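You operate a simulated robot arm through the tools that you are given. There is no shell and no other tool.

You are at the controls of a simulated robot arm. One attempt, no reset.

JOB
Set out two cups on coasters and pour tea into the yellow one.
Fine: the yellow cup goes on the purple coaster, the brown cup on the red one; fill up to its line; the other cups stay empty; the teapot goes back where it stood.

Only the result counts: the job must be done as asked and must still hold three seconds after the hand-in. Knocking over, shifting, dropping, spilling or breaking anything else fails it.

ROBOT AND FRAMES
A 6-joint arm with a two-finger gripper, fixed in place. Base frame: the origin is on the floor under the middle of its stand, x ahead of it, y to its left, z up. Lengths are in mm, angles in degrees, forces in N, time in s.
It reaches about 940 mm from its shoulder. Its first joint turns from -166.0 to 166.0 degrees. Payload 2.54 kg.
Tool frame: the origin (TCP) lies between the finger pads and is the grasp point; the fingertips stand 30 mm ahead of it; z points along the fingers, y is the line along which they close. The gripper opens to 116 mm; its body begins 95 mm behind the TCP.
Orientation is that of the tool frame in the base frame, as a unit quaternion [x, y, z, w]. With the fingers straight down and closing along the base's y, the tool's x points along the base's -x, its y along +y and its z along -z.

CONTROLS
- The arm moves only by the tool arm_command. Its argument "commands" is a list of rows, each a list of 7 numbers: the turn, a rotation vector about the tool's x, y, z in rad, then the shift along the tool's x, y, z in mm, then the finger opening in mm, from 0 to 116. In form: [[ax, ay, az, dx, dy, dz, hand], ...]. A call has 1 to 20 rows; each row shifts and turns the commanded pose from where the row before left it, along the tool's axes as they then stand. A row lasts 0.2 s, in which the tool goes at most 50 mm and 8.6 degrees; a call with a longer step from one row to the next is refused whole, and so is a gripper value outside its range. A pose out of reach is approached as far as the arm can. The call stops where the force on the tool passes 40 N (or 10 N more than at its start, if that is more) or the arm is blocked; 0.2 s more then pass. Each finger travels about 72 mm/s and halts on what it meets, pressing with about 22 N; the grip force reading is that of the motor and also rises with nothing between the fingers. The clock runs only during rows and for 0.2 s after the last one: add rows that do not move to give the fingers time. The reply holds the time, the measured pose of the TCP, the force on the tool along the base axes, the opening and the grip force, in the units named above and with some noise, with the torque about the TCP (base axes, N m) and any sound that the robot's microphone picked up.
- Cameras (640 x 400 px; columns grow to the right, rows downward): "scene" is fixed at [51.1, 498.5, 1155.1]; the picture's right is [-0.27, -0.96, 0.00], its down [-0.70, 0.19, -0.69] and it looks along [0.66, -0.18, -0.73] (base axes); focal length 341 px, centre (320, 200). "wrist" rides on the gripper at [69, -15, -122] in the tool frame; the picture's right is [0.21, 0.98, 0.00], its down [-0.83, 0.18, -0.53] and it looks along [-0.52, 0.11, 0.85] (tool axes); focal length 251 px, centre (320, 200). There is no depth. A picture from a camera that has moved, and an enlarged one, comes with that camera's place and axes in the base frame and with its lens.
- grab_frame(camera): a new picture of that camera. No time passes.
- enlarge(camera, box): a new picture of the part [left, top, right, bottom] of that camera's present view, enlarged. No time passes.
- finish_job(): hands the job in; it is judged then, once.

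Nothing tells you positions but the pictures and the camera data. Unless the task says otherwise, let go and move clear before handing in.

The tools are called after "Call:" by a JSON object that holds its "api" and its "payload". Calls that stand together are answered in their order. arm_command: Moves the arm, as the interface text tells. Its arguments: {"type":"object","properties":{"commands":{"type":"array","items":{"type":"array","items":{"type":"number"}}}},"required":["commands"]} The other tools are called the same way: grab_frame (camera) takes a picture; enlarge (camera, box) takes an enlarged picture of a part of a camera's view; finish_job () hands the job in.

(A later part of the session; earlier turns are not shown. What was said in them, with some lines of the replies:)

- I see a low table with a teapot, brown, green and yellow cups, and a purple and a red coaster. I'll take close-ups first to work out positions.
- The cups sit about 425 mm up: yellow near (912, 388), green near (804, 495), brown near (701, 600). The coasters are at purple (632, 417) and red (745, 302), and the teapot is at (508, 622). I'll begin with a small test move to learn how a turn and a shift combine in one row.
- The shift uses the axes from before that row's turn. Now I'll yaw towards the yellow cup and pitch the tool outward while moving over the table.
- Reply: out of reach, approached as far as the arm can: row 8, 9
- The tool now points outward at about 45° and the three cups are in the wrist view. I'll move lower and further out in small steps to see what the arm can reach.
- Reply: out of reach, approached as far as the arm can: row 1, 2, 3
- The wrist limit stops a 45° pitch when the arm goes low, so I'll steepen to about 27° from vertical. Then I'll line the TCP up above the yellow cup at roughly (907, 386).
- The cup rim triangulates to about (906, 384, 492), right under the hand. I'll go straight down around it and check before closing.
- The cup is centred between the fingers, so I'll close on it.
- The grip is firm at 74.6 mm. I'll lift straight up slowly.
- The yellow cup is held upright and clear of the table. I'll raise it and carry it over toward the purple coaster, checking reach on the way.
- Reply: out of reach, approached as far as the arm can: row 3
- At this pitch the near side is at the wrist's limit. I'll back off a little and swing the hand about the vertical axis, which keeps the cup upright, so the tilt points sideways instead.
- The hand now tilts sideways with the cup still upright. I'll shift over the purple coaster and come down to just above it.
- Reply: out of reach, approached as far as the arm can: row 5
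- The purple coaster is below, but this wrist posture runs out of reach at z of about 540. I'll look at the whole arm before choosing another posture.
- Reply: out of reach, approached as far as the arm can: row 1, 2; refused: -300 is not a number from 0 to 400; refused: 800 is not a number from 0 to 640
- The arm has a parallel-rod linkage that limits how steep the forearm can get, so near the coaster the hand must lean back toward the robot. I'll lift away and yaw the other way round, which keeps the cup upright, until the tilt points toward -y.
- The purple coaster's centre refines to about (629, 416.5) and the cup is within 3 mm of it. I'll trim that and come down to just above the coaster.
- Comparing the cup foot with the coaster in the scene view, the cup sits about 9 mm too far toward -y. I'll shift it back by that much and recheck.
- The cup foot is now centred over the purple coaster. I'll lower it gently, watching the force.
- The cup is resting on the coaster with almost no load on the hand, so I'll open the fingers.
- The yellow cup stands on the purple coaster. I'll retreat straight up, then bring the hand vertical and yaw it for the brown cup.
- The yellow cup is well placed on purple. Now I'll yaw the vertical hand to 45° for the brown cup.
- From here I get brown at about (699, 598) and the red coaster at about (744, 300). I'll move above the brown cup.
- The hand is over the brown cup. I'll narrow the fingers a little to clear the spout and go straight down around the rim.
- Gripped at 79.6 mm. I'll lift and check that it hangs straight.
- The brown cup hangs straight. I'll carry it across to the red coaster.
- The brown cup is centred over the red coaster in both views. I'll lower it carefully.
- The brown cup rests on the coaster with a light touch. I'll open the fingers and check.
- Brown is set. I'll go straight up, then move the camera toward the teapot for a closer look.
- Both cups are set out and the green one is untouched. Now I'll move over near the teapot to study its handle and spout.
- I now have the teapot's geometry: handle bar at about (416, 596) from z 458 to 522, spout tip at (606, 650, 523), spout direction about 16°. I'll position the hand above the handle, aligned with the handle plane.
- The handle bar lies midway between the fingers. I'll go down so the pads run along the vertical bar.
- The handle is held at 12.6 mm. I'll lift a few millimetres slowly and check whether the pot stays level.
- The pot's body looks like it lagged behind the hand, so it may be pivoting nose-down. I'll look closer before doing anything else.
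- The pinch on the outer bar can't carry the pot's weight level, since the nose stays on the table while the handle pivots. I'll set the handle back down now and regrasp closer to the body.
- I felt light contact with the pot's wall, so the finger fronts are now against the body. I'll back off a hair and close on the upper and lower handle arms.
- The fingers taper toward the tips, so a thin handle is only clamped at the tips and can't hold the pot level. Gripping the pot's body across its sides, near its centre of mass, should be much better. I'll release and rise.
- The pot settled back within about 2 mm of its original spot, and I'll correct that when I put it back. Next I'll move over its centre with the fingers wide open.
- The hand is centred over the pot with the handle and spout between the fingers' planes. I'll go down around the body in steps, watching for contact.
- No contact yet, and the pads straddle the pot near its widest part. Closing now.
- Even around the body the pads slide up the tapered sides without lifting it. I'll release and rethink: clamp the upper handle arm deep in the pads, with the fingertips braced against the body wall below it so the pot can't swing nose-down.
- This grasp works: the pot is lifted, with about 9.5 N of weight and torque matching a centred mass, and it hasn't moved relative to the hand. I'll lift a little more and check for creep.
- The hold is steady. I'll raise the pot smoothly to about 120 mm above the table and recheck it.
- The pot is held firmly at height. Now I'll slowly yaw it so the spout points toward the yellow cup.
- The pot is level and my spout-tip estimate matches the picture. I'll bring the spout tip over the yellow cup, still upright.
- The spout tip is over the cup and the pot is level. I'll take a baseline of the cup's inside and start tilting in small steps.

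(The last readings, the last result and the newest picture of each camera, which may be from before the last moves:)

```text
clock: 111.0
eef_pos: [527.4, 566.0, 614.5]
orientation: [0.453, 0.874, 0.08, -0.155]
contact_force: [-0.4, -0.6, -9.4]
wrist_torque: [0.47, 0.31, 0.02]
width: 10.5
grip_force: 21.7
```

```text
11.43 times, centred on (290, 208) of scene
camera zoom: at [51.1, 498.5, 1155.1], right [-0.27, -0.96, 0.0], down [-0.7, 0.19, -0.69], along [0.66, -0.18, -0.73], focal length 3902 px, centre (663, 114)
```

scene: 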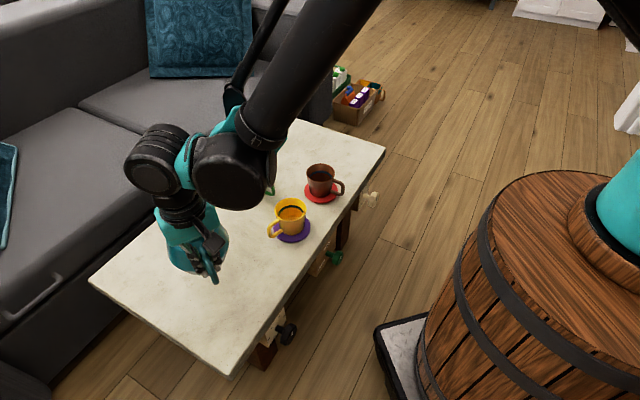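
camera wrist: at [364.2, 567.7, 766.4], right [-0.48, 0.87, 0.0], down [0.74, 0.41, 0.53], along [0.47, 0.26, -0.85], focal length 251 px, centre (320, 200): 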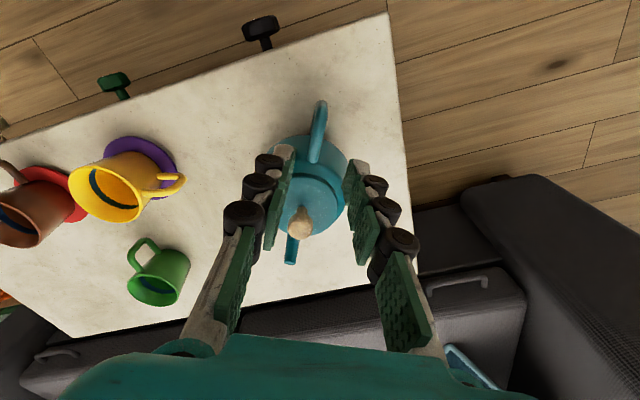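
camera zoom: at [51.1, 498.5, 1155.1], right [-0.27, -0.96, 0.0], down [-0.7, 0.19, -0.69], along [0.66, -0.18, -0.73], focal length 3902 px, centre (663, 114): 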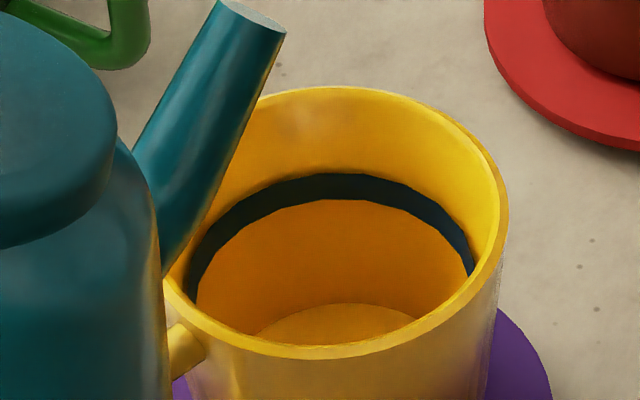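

Call:
{"api": "arm_command", "payload": {"commands": [[0, 0.035, 0, -1.1, 0, -0.4, 0], [0, 0.035, 0, -1.3, 0, -0.5, 0], [0, 0.035, 0, -1.5, 0, -0.6, 0], [0, 0, 0, 0, 0, 0, 0]]}}

Call:
{"api": "enlarge", "payload": {"camera": "scene", "box": [250, 170, 330, 225]}}

```text
clock: 112.0
eef_pos: [528.5, 562.9, 616.1]
orientation: [0.449, 0.864, 0.103, -0.201]
contact_force: [0.2, 0.5, -9.5]
wrist_torque: [0.43, 0.3, -0.02]
width: 10.5
grip_force: 22.3
```

```text
7.27 times, centred on (290, 198) of scene
camera zoom: at [51.1, 498.5, 1155.1], right [-0.27, -0.96, 0.0], down [-0.7, 0.19, -0.69], along [0.66, -0.18, -0.73], focal length 2483 px, centre (538, 218)
```

zoom: 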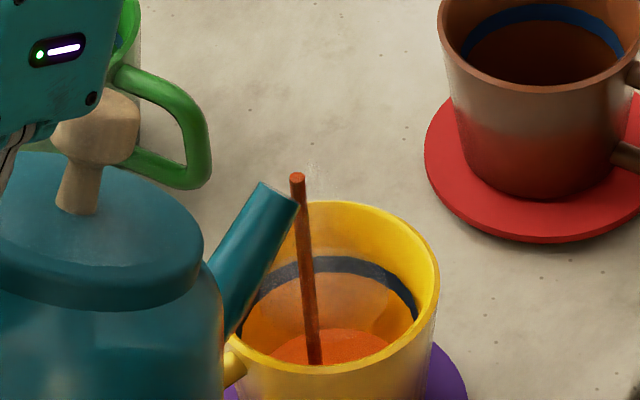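

Tea has started to flow at about 26°, falling into the cup. I'll hold here briefly to see the fill rate.

Call:
{"api": "arm_command", "payload": {"commands": [[0, 0, 0, 0, 0, 0, 0], [0, 0, 0, 0, 0, 0, 0], [0, 0, 0, 0, 0, 0, 0]]}}

Call:
{"api": "enlarge", "payload": {"camera": "scene", "box": [262, 180, 318, 225]}}

```text
clock: 112.8
eef_pos: [529.9, 562.3, 616.1]
orientation: [0.449, 0.865, 0.103, -0.201]
contact_force: [-0.6, -0.2, -9.2]
wrist_torque: [0.4, 0.26, 0.04]
width: 10.6
grip_force: 21.6
```

```text
8.89 times, centred on (290, 202) of scene
camera zoom: at [51.1, 498.5, 1155.1], right [-0.27, -0.96, 0.0], down [-0.7, 0.19, -0.69], along [0.66, -0.18, -0.73], focal length 3035 px, centre (587, 178)
```

zoom: 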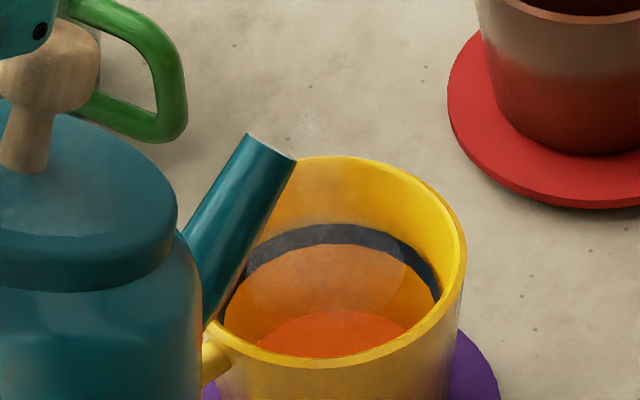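

The flow stops by itself once the pot's level drops to the lip, so I can pour by small tilt increments. I'll tilt 2° more and wait.

Call:
{"api": "arm_command", "payload": {"commands": [[0, 0.0175, 0, -0.8, 0, -0.4, 0], [0, 0.0175, 0, -0.8, 0, -0.4, 0], [0, 0, 0, 0, 0, 0, 0], [0, 0, 0, 0, 0, 0, 0], [0, 0, 0, 0, 0, 0, 0], [0, 0, 0, 0, 0, 0, 0]]}}

Call:
{"api": "enlarge", "payload": {"camera": "scene", "box": [262, 180, 318, 225]}}

```text
clock: 114.2
eef_pos: [528.2, 561.4, 614.7]
orientation: [0.447, 0.861, 0.111, -0.216]
contact_force: [0.3, 1.1, -8.5]
wrist_torque: [0.35, 0.25, 0.04]
width: 10.5
grip_force: 21.9
```

```text
8.89 times, centred on (290, 202) of scene
camera zoom: at [51.1, 498.5, 1155.1], right [-0.27, -0.96, 0.0], down [-0.7, 0.19, -0.69], along [0.66, -0.18, -0.73], focal length 3035 px, centre (587, 178)
```

zoom: 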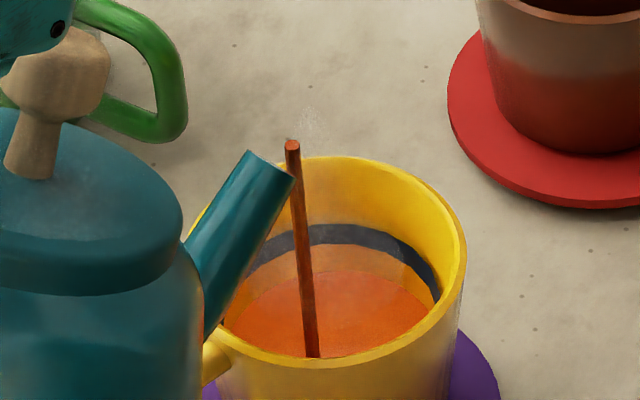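

Call:
{"api": "arm_command", "payload": {"commands": [[0, 0, 0, 0, 0, 0, 0]]}}

Call:
{"api": "enlarge", "payload": {"camera": "scene", "box": [262, 180, 318, 225]}}

```text
clock: 114.6
eef_pos: [529.0, 561.5, 615.6]
orientation: [0.447, 0.861, 0.112, -0.216]
contact_force: [0.4, -0.2, -7.9]
wrist_torque: [0.35, 0.24, -0.01]
width: 10.6
grip_force: 22.4
```

```text
8.89 times, centred on (290, 202) of scene
camera zoom: at [51.1, 498.5, 1155.1], right [-0.27, -0.96, 0.0], down [-0.7, 0.19, -0.69], along [0.66, -0.18, -0.73], focal length 3035 px, centre (587, 178)
```

zoom: 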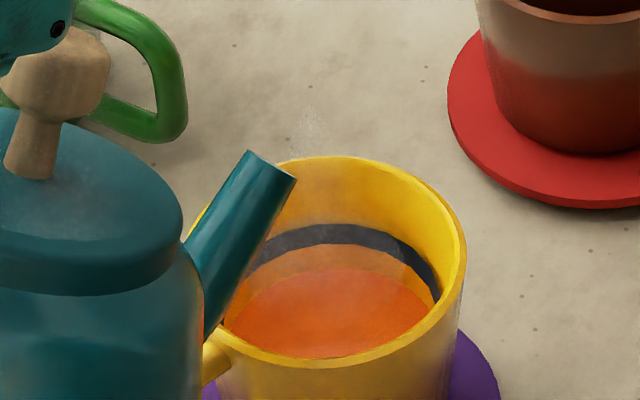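

The flow stopped and the level is about 9 mm below the line's lower edge. I'll add 0.8° more and wait.

Call:
{"api": "arm_command", "payload": {"commands": [[0, 0.014, 0, -0.7, 0, -0.4, 0], [0, 0, 0, 0, 0, 0, 0], [0, 0, 0, 0, 0, 0, 0], [0, 0, 0, 0, 0, 0, 0], [0, 0, 0, 0, 0, 0, 0], [0, 0, 0, 0, 0, 0, 0], [0, 0, 0, 0, 0, 0, 0]]}}

Call:
{"api": "enlarge", "payload": {"camera": "scene", "box": [262, 180, 318, 225]}}

```text
clock: 116.2
eef_pos: [530.4, 560.1, 615.9]
orientation: [0.446, 0.859, 0.114, -0.222]
contact_force: [-0.6, -0.7, -8.4]
wrist_torque: [0.37, 0.24, -0.03]
width: 10.7
grip_force: 22.2
```

```text
8.89 times, centred on (290, 202) of scene
camera zoom: at [51.1, 498.5, 1155.1], right [-0.27, -0.96, 0.0], down [-0.7, 0.19, -0.69], along [0.66, -0.18, -0.73], focal length 3035 px, centre (587, 178)
```

zoom: 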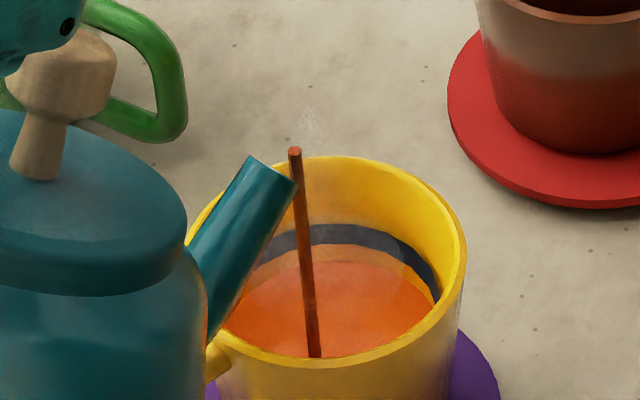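

Call:
{"api": "arm_command", "payload": {"commands": [[0, 0, 0, 0, 0, 0, 0], [0, 0, 0, 0, 0, 0, 0]]}}

Call:
{"api": "enlarge", "payload": {"camera": "scene", "box": [262, 180, 318, 225]}}

```text
clock: 116.8
eef_pos: [529.4, 560.9, 615.0]
orientation: [0.446, 0.859, 0.115, -0.223]
contact_force: [-0.2, 0.2, -8.4]
wrist_torque: [0.37, 0.26, -0.02]
width: 10.5
grip_force: 22.1
```

```text
8.89 times, centred on (290, 202) of scene
camera zoom: at [51.1, 498.5, 1155.1], right [-0.27, -0.96, 0.0], down [-0.7, 0.19, -0.69], along [0.66, -0.18, -0.73], focal length 3035 px, centre (587, 178)
```

zoom: 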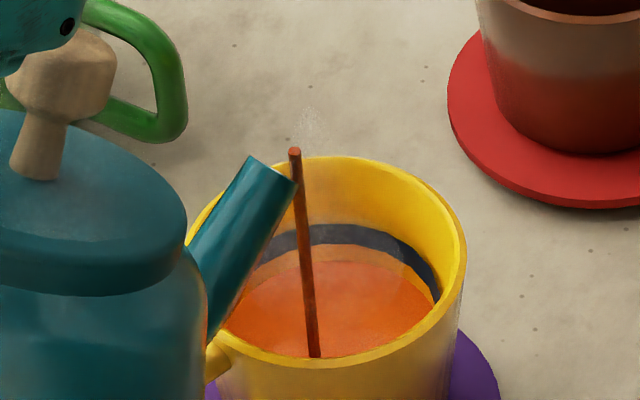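

Call:
{"api": "arm_command", "payload": {"commands": [[0, 0, 0, 0, 0, 0, 0], [0, 0, 0, 0, 0, 0, 0], [0, 0, 0, 0, 0, 0, 0], [0, 0, 0, 0, 0, 0, 0]]}}

Call:
{"api": "enlarge", "payload": {"camera": "scene", "box": [262, 180, 318, 225]}}

```text
clock: 117.8
eef_pos: [530.6, 560.1, 616.2]
orientation: [0.446, 0.859, 0.114, -0.222]
contact_force: [0.5, -0.7, -8.2]
wrist_torque: [0.39, 0.24, -0.02]
width: 10.5
grip_force: 21.7
```

```text
8.89 times, centred on (290, 202) of scene
camera zoom: at [51.1, 498.5, 1155.1], right [-0.27, -0.96, 0.0], down [-0.7, 0.19, -0.69], along [0.66, -0.18, -0.73], focal length 3035 px, centre (587, 178)
```

zoom: 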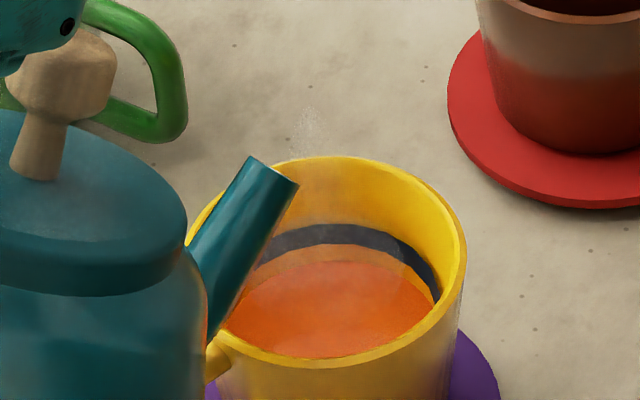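

Call:
{"api": "enlarge", "payload": {"camera": "scene", "box": [272, 198, 308, 220]}}

```text
16.00 times, centred on (290, 209) of scene
camera zoom: at [51.1, 498.5, 1155.1], right [-0.27, -0.96, 0.0], down [-0.7, 0.19, -0.69], along [0.66, -0.18, -0.73], focal length 5463 px, centre (800, 56)
```

zoom: 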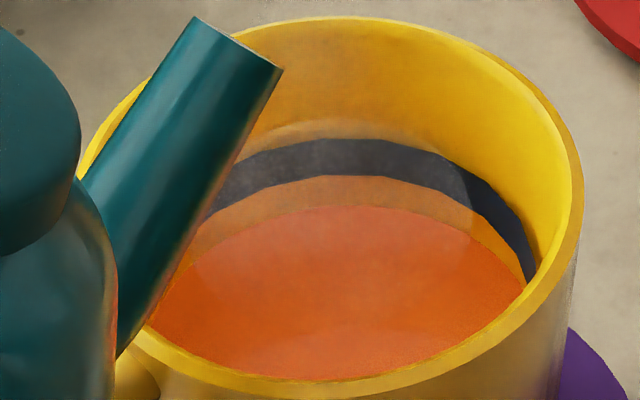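

Call:
{"api": "arm_command", "payload": {"commands": [[0, 0.0175, 0, -0.9, 0, -0.5, 0], [0, 0, 0, 0, 0, 0, 0], [0, 0, 0, 0, 0, 0, 0], [0, 0, 0, 0, 0, 0, 0], [0, 0, 0, 0, 0, 0, 0], [0, 0, 0, 0, 0, 0, 0]]}}

Call:
{"api": "enlarge", "payload": {"camera": "scene", "box": [272, 198, 308, 220]}}

```text
clock: 119.2
eef_pos: [530.8, 558.5, 616.0]
orientation: [0.445, 0.857, 0.118, -0.229]
contact_force: [0.0, 0.2, -9.0]
wrist_torque: [0.34, 0.21, 0.0]
width: 10.9
grip_force: 21.6
```

```text
16.00 times, centred on (290, 209) of scene
camera zoom: at [51.1, 498.5, 1155.1], right [-0.27, -0.96, 0.0], down [-0.7, 0.19, -0.69], along [0.66, -0.18, -0.73], focal length 5463 px, centre (800, 56)
```

zoom: 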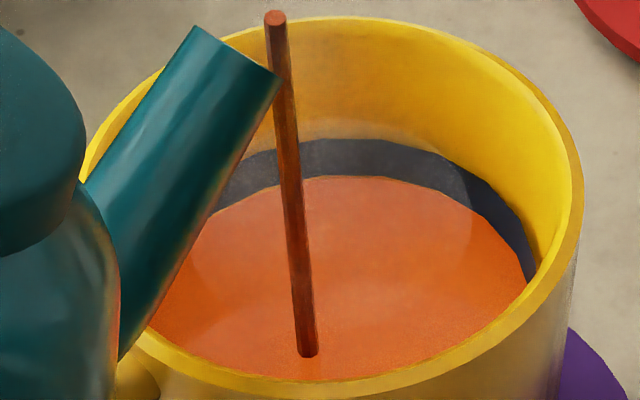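

Call:
{"api": "arm_command", "payload": {"commands": [[0, 0, 0, 0, 0, 0, 0]]}}

Call:
{"api": "enlarge", "payload": {"camera": "scene", "box": [272, 198, 308, 220]}}

```text
clock: 119.6
eef_pos: [530.3, 559.6, 615.5]
orientation: [0.446, 0.857, 0.119, -0.229]
contact_force: [-0.2, 0.5, -8.9]
wrist_torque: [0.37, 0.23, -0.02]
width: 10.6
grip_force: 21.3
```

```text
16.00 times, centred on (290, 209) of scene
camera zoom: at [51.1, 498.5, 1155.1], right [-0.27, -0.96, 0.0], down [-0.7, 0.19, -0.69], along [0.66, -0.18, -0.73], focal length 5463 px, centre (800, 56)
```

zoom: 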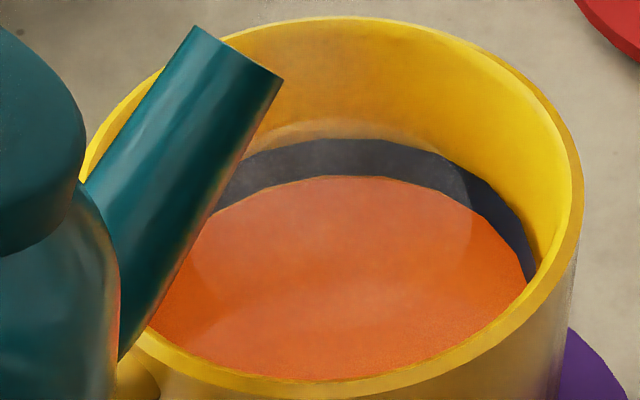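

The level has just reached the lower edge of the line, and the flow has stopped. A small final increment of about 0.6° should bring it to the middle of the line.

Call:
{"api": "arm_command", "payload": {"commands": [[0, 0.0105, 0, -0.6, 0, -0.3, 0], [0, 0, 0, 0, 0, 0, 0], [0, 0, 0, 0, 0, 0, 0], [0, 0, 0, 0, 0, 0, 0], [0, 0, 0, 0, 0, 0, 0]]}}

Call:
{"api": "enlarge", "payload": {"camera": "scene", "box": [272, 198, 308, 220]}}

```text
clock: 120.8
eef_pos: [530.6, 558.7, 614.4]
orientation: [0.444, 0.856, 0.121, -0.233]
contact_force: [0.2, 0.5, -8.9]
wrist_torque: [0.36, 0.24, 0.0]
width: 10.5
grip_force: 22.3
```

```text
16.00 times, centred on (290, 209) of scene
camera zoom: at [51.1, 498.5, 1155.1], right [-0.27, -0.96, 0.0], down [-0.7, 0.19, -0.69], along [0.66, -0.18, -0.73], focal length 5463 px, centre (800, 56)
```

zoom: 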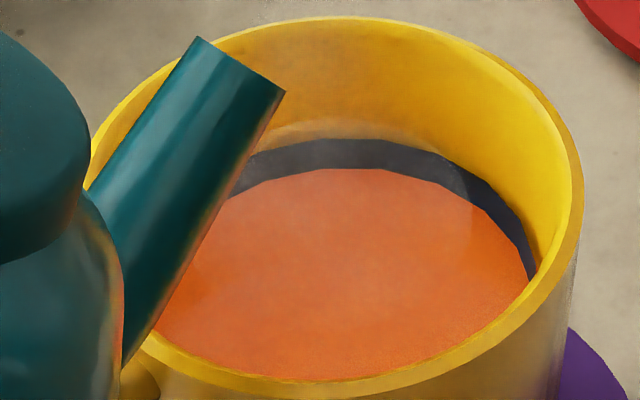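

Call:
{"api": "arm_command", "payload": {"commands": [[0, 0.0095, 0, -0.5, 0, -0.3, 0], [0, 0, 0, 0, 0, 0, 0], [0, 0, 0, 0, 0, 0, 0], [0, 0, 0, 0, 0, 0, 0], [0, 0, 0, 0, 0, 0, 0]]}}

Call:
{"api": "enlarge", "payload": {"camera": "scene", "box": [272, 198, 308, 220]}}

```text
clock: 122.0
eef_pos: [531.1, 556.7, 615.9]
orientation: [0.444, 0.855, 0.122, -0.237]
contact_force: [0.0, 1.1, -8.7]
wrist_torque: [0.33, 0.23, 0.02]
width: 10.9
grip_force: 21.8
```

```text
16.00 times, centred on (290, 209) of scene
camera zoom: at [51.1, 498.5, 1155.1], right [-0.27, -0.96, 0.0], down [-0.7, 0.19, -0.69], along [0.66, -0.18, -0.73], focal length 5463 px, centre (800, 56)
```

zoom: 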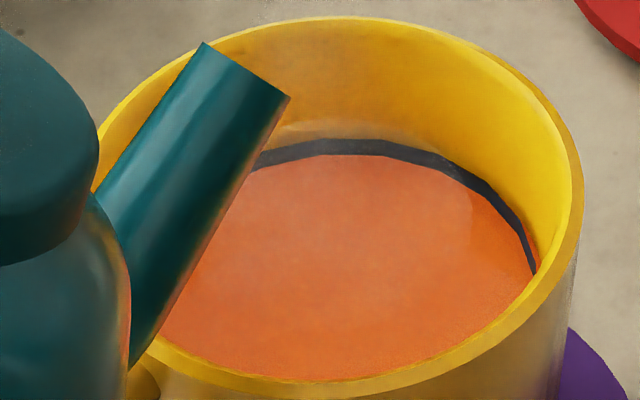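

The level is at the middle of the line and the flow has stopped. Now I'll tilt the pot back upright.

Call:
{"api": "arm_command", "payload": {"commands": [[0, -0.035, 0, 0, 0, 0, 0], [0, -0.035, 0, 0, 0, 0, 0], [0, -0.035, 0, 0, 0, 0, 0], [0, -0.035, 0, 0, 0, 0, 0], [0, -0.035, 0, 0, 0, 0, 0], [0, -0.035, 0, 0, 0, 0, 0], [0, -0.035, 0, 0, 0, 0, 0], [0, -0.035, 0, 0, 0, 0, 0], [0, -0.035, 0, 0, 0, 0, 0], [0, -0.035, 0, 0, 0, 0, 0], [0, -0.035, 0, 0, 0, 0, 0], [0, -0.035, 0, 0, 0, 0, 0], [0, -0.035, 0, 0, 0, 0, 0], [0, -0.035, 0, 0, 0, 0, 0], [0, -0.035, 0, 0, 0, 0, 0], [0, -0.0165, 0, 0, 0, 0, 0], [0, 0, 0, 0, 0, 0, 0]]}}

Call:
{"api": "enlarge", "payload": {"camera": "scene", "box": [200, 140, 328, 240]}}

Call:
{"api": "enlarge", "payload": {"camera": "scene", "box": [272, 198, 308, 220]}}

Call:
{"api": "enlarge", "payload": {"camera": "wrist", "box": [200, 130, 400, 360]}}

```text
clock: 125.6
eef_pos: [531.5, 559.3, 614.6]
orientation: [0.461, 0.887, -0.001, 0.0]
contact_force: [0.4, 0.1, -8.4]
wrist_torque: [0.46, 0.32, 0.0]
width: 10.6
grip_force: 22.2
```

```text
4.00 times, centred on (264, 190) of scene
camera zoom: at [51.1, 498.5, 1155.1], right [-0.27, -0.96, 0.0], down [-0.7, 0.19, -0.69], along [0.66, -0.18, -0.73], focal length 1366 px, centre (544, 240)
```

zoom: 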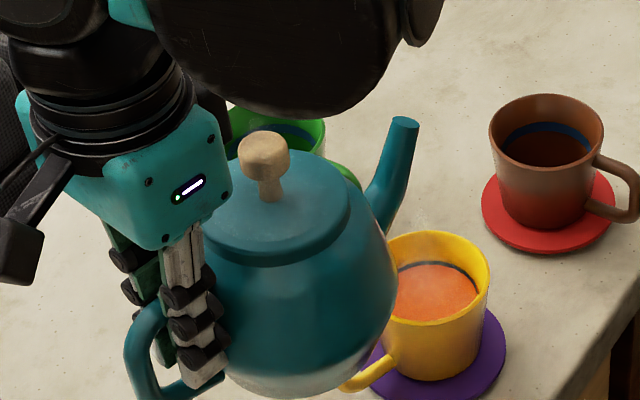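

```text
16.00 times, centred on (290, 209) of scene
camera zoom: at [51.1, 498.5, 1155.1], right [-0.27, -0.96, 0.0], down [-0.7, 0.19, -0.69], along [0.66, -0.18, -0.73], focal length 5463 px, centre (800, 56)
```

zoom: 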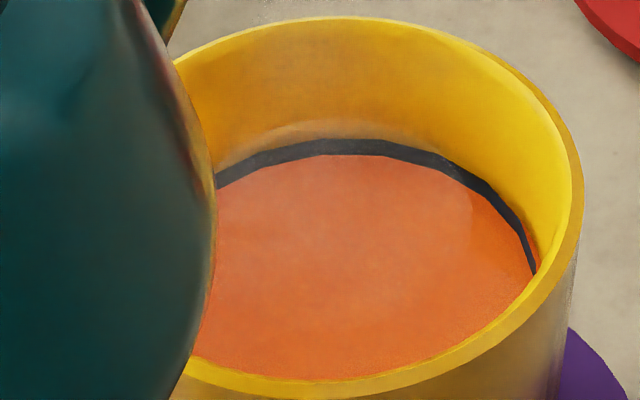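

```text
1.74 times, centred on (300, 245) of wrist
camera zoom: at [479.0, 607.2, 736.5], right [0.68, 0.74, 0.0], down [0.62, -0.57, 0.53], along [0.39, -0.36, -0.84], focal length 437 px, centre (355, 122)
```

zoom: 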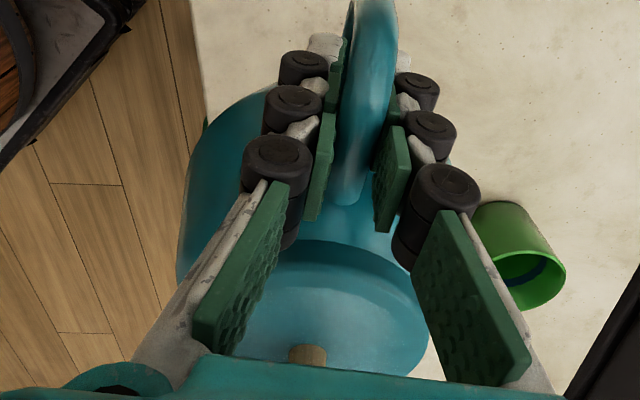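

The pot is upright again with the tea at the line. I'll carry the pot back to above its original place.

Call:
{"api": "arm_command", "payload": {"commands": [[0, 0, 0, 3.5, -1.7, 0, 0], [0, 0, 0, 5.5, -2.7, 0, 0], [0, 0, 0, 8, -3.9, 0, 0], [0, 0, 0, 8, -3.9, 0, 0], [0, 0, 0, 8, -3.9, 0, 0], [0, 0, 0, 8, -3.9, 0, 0], [0, 0, 0, 8, -3.9, 0, 0], [0, 0, 0, 8, -3.9, 0, 0], [0, 0, 0, 8, -3.9, 0, 0], [0, 0, 0, 8, -3.9, 0, 0], [0, 0, 0, 8, -3.9, 0, 0], [0, 0, 0, 6.5, -3.1, 0, 0], [0, 0, 0, 4.1, -1.9, 0, 0], [0, 0, 0, 0, 0, 0, 0]]}}

```text
clock: 128.6
eef_pos: [442.6, 607.4, 614.7]
orientation: [0.46, 0.888, -0.001, 0.001]
contact_force: [-0.2, -0.4, -8.3]
wrist_torque: [0.47, 0.32, 0.02]
width: 10.4
grip_force: 21.9
```

Call:
{"api": "arm_command", "payload": {"commands": [[0, 0, -0.04, 0, 0, 0, 0], [0, 0, -0.06, 0, 0, 0, 0], [0, 0, -0.08, 0, 0, 0, 0], [0, 0, -0.08, 0, 0, 0, 0], [0, 0, -0.08, 0, 0, 0, 0], [0, 0, -0.08, 0, 0, 0, 0], [0, 0, -0.08, 0, 0, 0, 0], [0, 0, -0.08, 0, 0, 0, 0], [0, 0, -0.08, 0, 0, 0, 0], [0, 0, -0.08, 0, 0, 0, 0], [0, 0, -0.08, 0, 0, 0, 0], [0, 0, -0.08, 0, 0, 0, 0], [0, 0, -0.08, 0, 0, 0, 0], [0, 0, -0.08, 0, 0, 0, 0], [0, 0, -0.08, 0, 0, 0, 0], [0, 0, -0.05, 0, 0, 0, 0], [0, 0, -0.04, 0, 0, 0, 0], [0, 0, 0, 0, 0, 0, 0]]}}

Call:
{"api": "enlarge", "payload": {"camera": "wrist", "box": [200, 130, 400, 360]}}

Call:
{"api": "enlarge", "payload": {"camera": "scene", "box": [160, 180, 300, 320]}}

```text
clock: 132.4
eef_pos: [442.7, 607.0, 615.0]
orientation: [-0.135, 0.991, -0.001, 0.0]
contact_force: [-0.3, -0.5, -8.5]
wrist_torque: [-0.15, 0.57, -0.01]
width: 10.6
grip_force: 22.1
```

```text
1.74 times, centred on (300, 245) of wrist
camera zoom: at [379.7, 573.8, 736.7], right [-0.47, 0.88, 0.0], down [0.75, 0.4, 0.53], along [0.47, 0.25, -0.85], focal length 437 px, centre (355, 122)
```

zoom: 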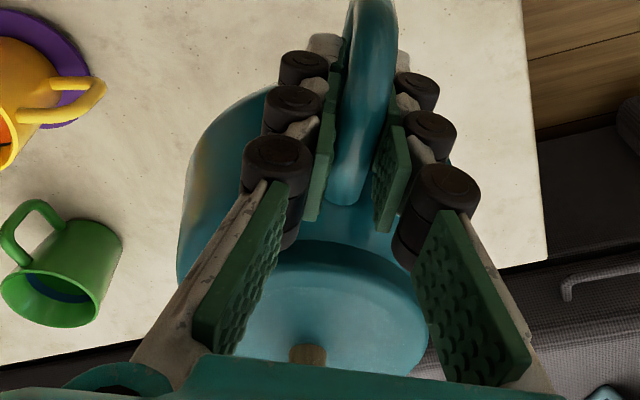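

```text
2.86 times, centred on (230, 250) of scene
camera zoom: at [51.1, 498.5, 1155.1], right [-0.27, -0.96, 0.0], down [-0.7, 0.19, -0.69], along [0.66, -0.18, -0.73], focal length 976 px, centre (577, 57)
```

zoom: 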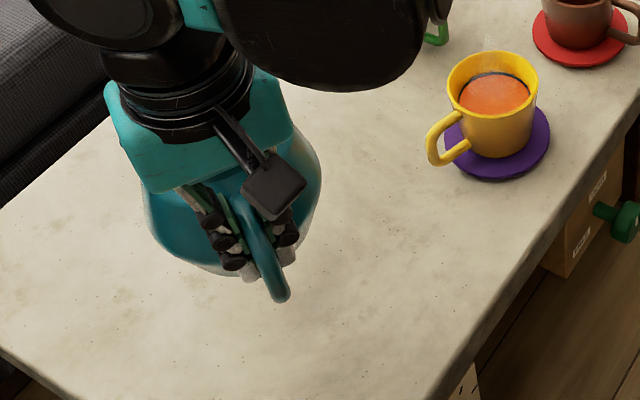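

Alignment is restored. I'll lower the pot, slowing as it nears the table.

Call:
{"api": "arm_command", "payload": {"commands": [[0, 0, 0, 0, 0, 4, 0], [0, 0, 0, 0, 0, 6, 0], [0, 0, 0, 0, 0, 8, 0], [0, 0, 0, 0, 0, 10, 0], [0, 0, 0, 0, 0, 10, 0], [0, 0, 0, 0, 0, 10, 0], [0, 0, 0, 0, 0, 10, 0], [0, 0, 0, 0, 0, 10, 0], [0, 0, 0, 0, 0, 10, 0], [0, 0, 0, 0, 0, 10, 0], [0, 0, 0, 0, 0, 6, 0], [0, 0, 0, 0, 0, 4, 0], [0, 0, 0, 0, 0, 3, 0], [0, 0, 0, 0, 0, 0, 0]]}}

Call:
{"api": "enlarge", "payload": {"camera": "scene", "box": [160, 220, 272, 320]}}

```text
clock: 135.4
eef_pos: [442.3, 607.6, 512.8]
orientation: [-0.134, 0.991, -0.001, 0.0]
contact_force: [0.3, 0.1, -8.9]
wrist_torque: [-0.12, 0.54, -0.01]
width: 10.6
grip_force: 22.2
```

```text
4.00 times, centred on (216, 270) of scene
camera zoom: at [51.1, 498.5, 1155.1], right [-0.27, -0.96, 0.0], down [-0.7, 0.19, -0.69], along [0.66, -0.18, -0.73], focal length 1366 px, centre (736, -80)
```

zoom: 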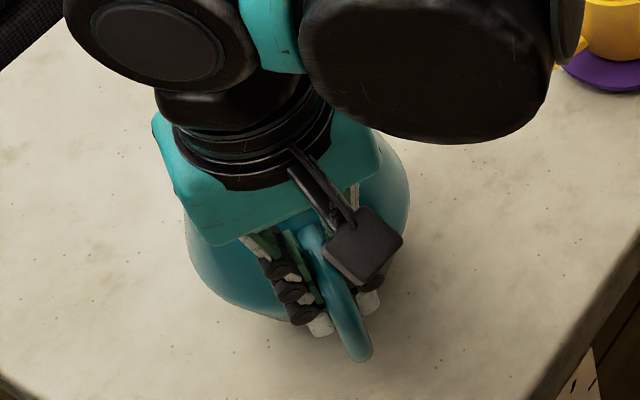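

Call:
{"api": "arm_command", "payload": {"commands": [[0, 0, 0, 0, 0, 3, 0], [0, 0, 0, 0, 0, 3, 0], [0, 0, 0, 0, 0, 3, 0], [0, 0, 0, 0, 0, 2, 0], [0, 0, 0, 0, 0, 0, 0]]}}

```text
clock: 136.6
eef_pos: [442.9, 605.7, 503.2]
orientation: [-0.135, 0.991, -0.001, 0.0]
contact_force: [0.2, -0.6, -8.3]
wrist_torque: [-0.17, 0.58, 0.01]
width: 10.8
grip_force: 22.2
```

Call:
{"api": "arm_command", "payload": {"commands": [[0, 0, 0, 0, 0, 1.5, 0], [0, 0, 0, 0, 0, 1.5, 0], [0, 0, 0, 0, 0, 0, 0]]}}

```text
clock: 137.4
eef_pos: [443.2, 606.1, 501.3]
orientation: [-0.136, 0.991, 0.0, -0.001]
contact_force: [-1.6, -0.5, -1.7]
wrist_torque: [0.04, 0.04, 0.02]
width: 10.6
grip_force: 21.6
```

Call:
{"api": "arm_command", "payload": {"commands": [[0, 0, 0, 0, 0, 0.6, 0], [0, 0, 0, 0, 0, 0, 0]]}}

Call:
{"api": "enlarge", "payload": {"camera": "scene", "box": [160, 220, 272, 320]}}

```text
clock: 138.0
eef_pos: [442.4, 606.5, 500.7]
orientation: [-0.136, 0.991, -0.002, 0.0]
contact_force: [-5.3, -2.5, 6.8]
wrist_torque: [0.1, -0.53, -0.15]
width: 10.7
grip_force: 21.7
```

```text
4.00 times, centred on (216, 270) of scene
camera zoom: at [51.1, 498.5, 1155.1], right [-0.27, -0.96, 0.0], down [-0.7, 0.19, -0.69], along [0.66, -0.18, -0.73], focal length 1366 px, centre (736, -80)
```

zoom: 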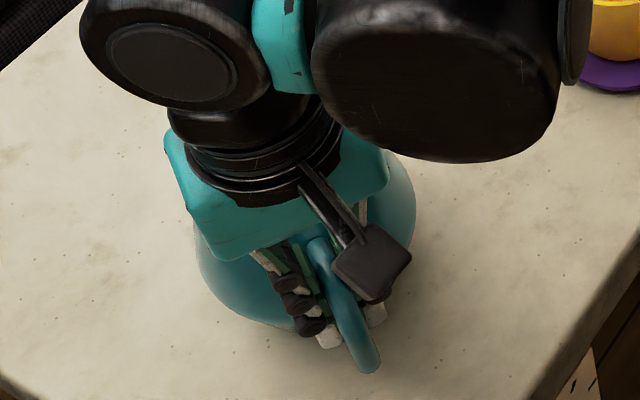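

Call:
{"api": "arm_command", "payload": {"commands": [[0, 0, 0, 0, 0, -0.5, 0], [0, 0, 0, 0, 0, 0, 0]]}}

```text
clock: 138.6
eef_pos: [442.0, 607.6, 500.2]
orientation: [-0.135, 0.991, -0.001, 0.0]
contact_force: [0.4, -0.2, -8.2]
wrist_torque: [-0.14, 0.59, 0.03]
width: 10.7
grip_force: 22.1
```

Call:
{"api": "arm_command", "payload": {"commands": [[0, 0, 0, 0, 0, 0.35, 0], [0, 0, 0, 0, 0, 0, 0]]}}

```text
clock: 139.2
eef_pos: [442.2, 606.6, 500.5]
orientation: [-0.134, 0.991, -0.001, 0.0]
contact_force: [-0.3, -0.7, -7.4]
wrist_torque: [-0.11, 0.55, 0.01]
width: 10.8
grip_force: 22.1
```

Call:
{"api": "arm_command", "payload": {"commands": [[0, 0, 0, 0, 0, 0.4, 0], [0, 0, 0, 0, 0, 0, 0]]}}

```text
clock: 139.8
eef_pos: [443.1, 605.8, 500.2]
orientation: [-0.135, 0.991, 0.0, 0.001]
contact_force: [-1.7, 0.9, -0.2]
wrist_torque: [0.09, -0.19, 0.11]
width: 10.7
grip_force: 21.8
```

The pot's weight is now on the table with almost no load on the hand. I'll open the fingers gently.

Call:
{"api": "arm_command", "payload": {"commands": [[0, 0, 0, 0, 0, 0, 12], [0, 0, 0, 0, 0, 0, 14], [0, 0, 0, 0, 0, 0, 18], [0, 0, 0, 0, 0, 0, 24], [0, 0, 0, 0, 0, 0, 30], [0, 0, 0, 0, 0, 0, 30]]}}

Call:
{"api": "enlarge", "payload": {"camera": "scene", "box": [160, 220, 272, 320]}}

Call:
{"api": "enlarge", "payload": {"camera": "wrist", "box": [200, 130, 400, 360]}}

```text
clock: 141.2
eef_pos: [442.1, 606.6, 500.8]
orientation: [-0.135, 0.991, 0.0, 0.0]
contact_force: [-0.1, -0.4, 0.3]
wrist_torque: [0.0, 0.0, 0.0]
width: 30.2
grip_force: 0.0
```

```text
4.00 times, centred on (216, 270) of scene
camera zoom: at [51.1, 498.5, 1155.1], right [-0.27, -0.96, 0.0], down [-0.7, 0.19, -0.69], along [0.66, -0.18, -0.73], focal length 1366 px, centre (736, -80)
```

zoom: 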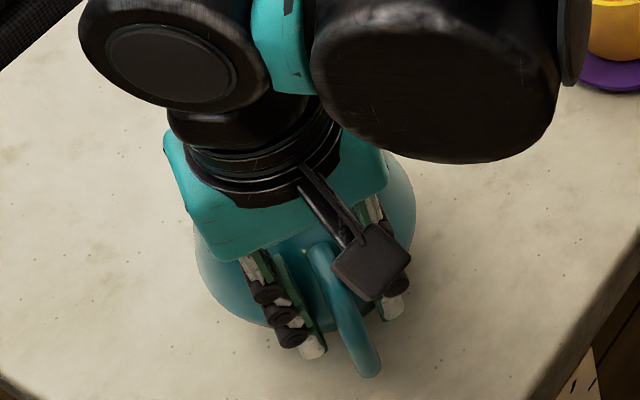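

```text
1.74 times, centred on (300, 245) of wrist
camera zoom: at [379.4, 574.4, 622.1], right [-0.47, 0.88, 0.0], down [0.75, 0.4, 0.53], along [0.47, 0.25, -0.85], focal length 437 px, centre (355, 122)
```

zoom: 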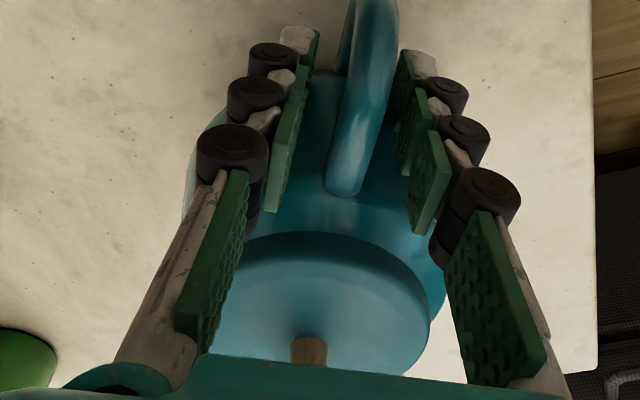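

Released. I'll back off slightly, rise straight up and check everything.

Call:
{"api": "arm_command", "payload": {"commands": [[0, 0, 0, 2, 0, 0, 34], [0, 0, 0, 0, 0, -12, 34], [0, 0, 0, 0, 0, -25, 34], [0, 0, 0, 0, 0, -40, 34], [0, 0, 0, 0, 0, -45, 34], [0, 0, 0, 0, 0, -45, 40], [0, 0, 0, 0, 0, -40, 60], [0, 0, 0, 0, 0, 0, 60]]}}

Call:
{"api": "enlarge", "payload": {"camera": "scene", "box": [160, 220, 272, 320]}}

Call:
{"api": "grab_frame", "payload": {"camera": "scene"}}

```text
clock: 143.0
eef_pos: [440.9, 607.6, 708.5]
orientation: [-0.135, 0.991, -0.001, 0.0]
contact_force: [0.4, 0.8, 0.2]
wrist_torque: [0.02, -0.01, 0.0]
width: 59.7
grip_force: 0.0
```

```text
4.00 times, centred on (216, 270) of scene
camera zoom: at [51.1, 498.5, 1155.1], right [-0.27, -0.96, 0.0], down [-0.7, 0.19, -0.69], along [0.66, -0.18, -0.73], focal length 1366 px, centre (736, -80)
```

zoom: 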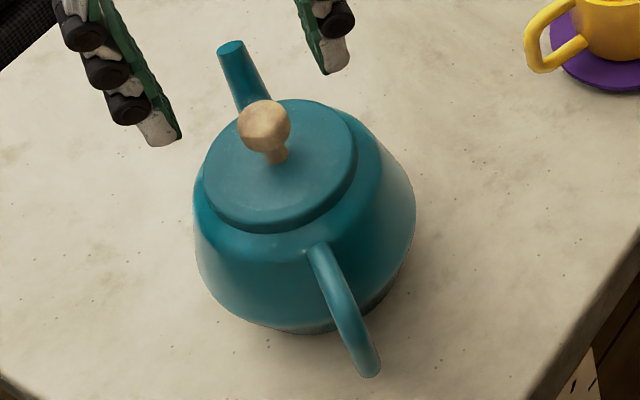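

```text
taken
```

scene: 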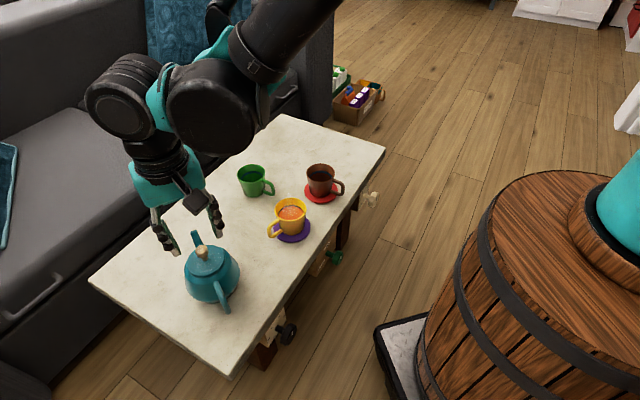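

The teapot is back within about 1 mm of where it stood. I'll do a close final check of the cups, coasters and table.

Call:
{"api": "enlarge", "payload": {"camera": "scene", "box": [225, 150, 353, 250]}}

Call:
{"api": "enlarge", "payload": {"camera": "scene", "box": [264, 193, 320, 245]}}

Call:
{"api": "enlarge", "payload": {"camera": "scene", "box": [272, 198, 308, 220]}}

```text
4.00 times, centred on (289, 200) of scene
camera zoom: at [51.1, 498.5, 1155.1], right [-0.27, -0.96, 0.0], down [-0.7, 0.19, -0.69], along [0.66, -0.18, -0.73], focal length 1366 px, centre (444, 200)
```

zoom: 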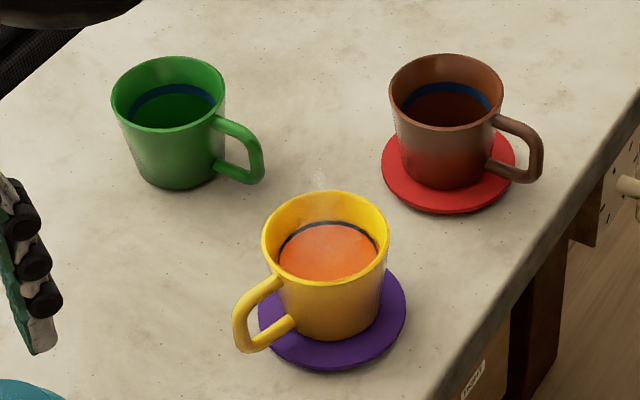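

```text
7.69 times, centred on (292, 219) of scene
camera zoom: at [51.1, 498.5, 1155.1], right [-0.27, -0.96, 0.0], down [-0.7, 0.19, -0.69], along [0.66, -0.18, -0.73], focal length 2626 px, centre (535, 54)
```

zoom: 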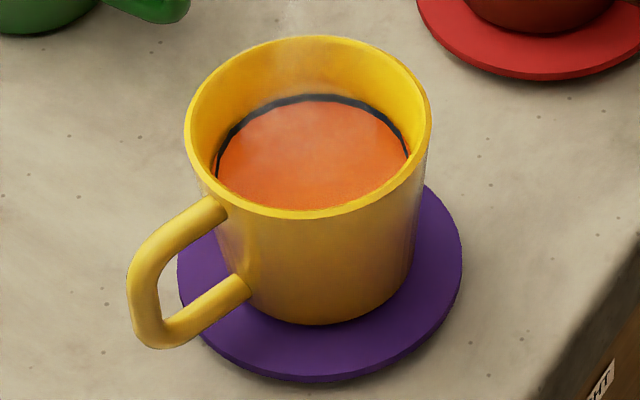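

```text
16.00 times, centred on (290, 209) of scene
camera zoom: at [51.1, 498.5, 1155.1], right [-0.27, -0.96, 0.0], down [-0.7, 0.19, -0.69], along [0.66, -0.18, -0.73], focal length 5463 px, centre (800, 56)
```

zoom: 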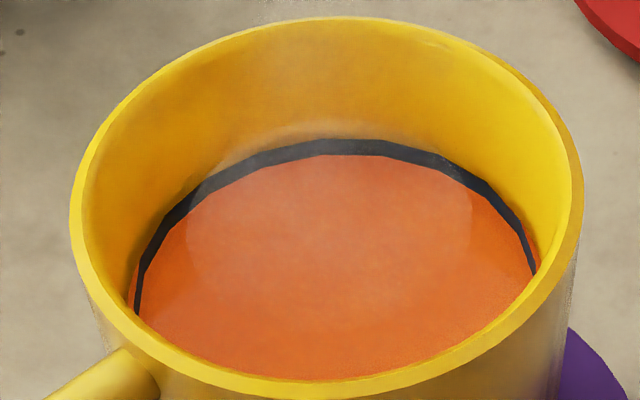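

Yellow stands on purple filled to its line, brown stands empty on red, green is untouched and empty, the teapot is back in place, and nothing is spilled. The hand is open and well clear, so I'm handing in.

Call:
{"api": "finish_job", "payload": {}}

```text
The job is handed in.
```

The job is handed in, and the final pictures show it done as asked; I haven't seen the judge's verdict.

- **Yellow cup:** it stands on the purple coaster, filled with tea to the middle of its line. It sits about 8 mm off the coaster's centre by my estimate, with its whole base still on the coaster.
- **Brown cup:** it stands on the red coaster, empty.
- **Green cup:** I didn't touch it, and it is still empty.
- **Teapot:** it is back within about 1 mm of where it stood, measured in the pictures. My first grips on it failed and shifted it a few millimetres on the table, and I corrected for that when I put it back.

I saw no spills, and nothing was knocked over or dropped. The gripper was open and well above the table at hand-in.
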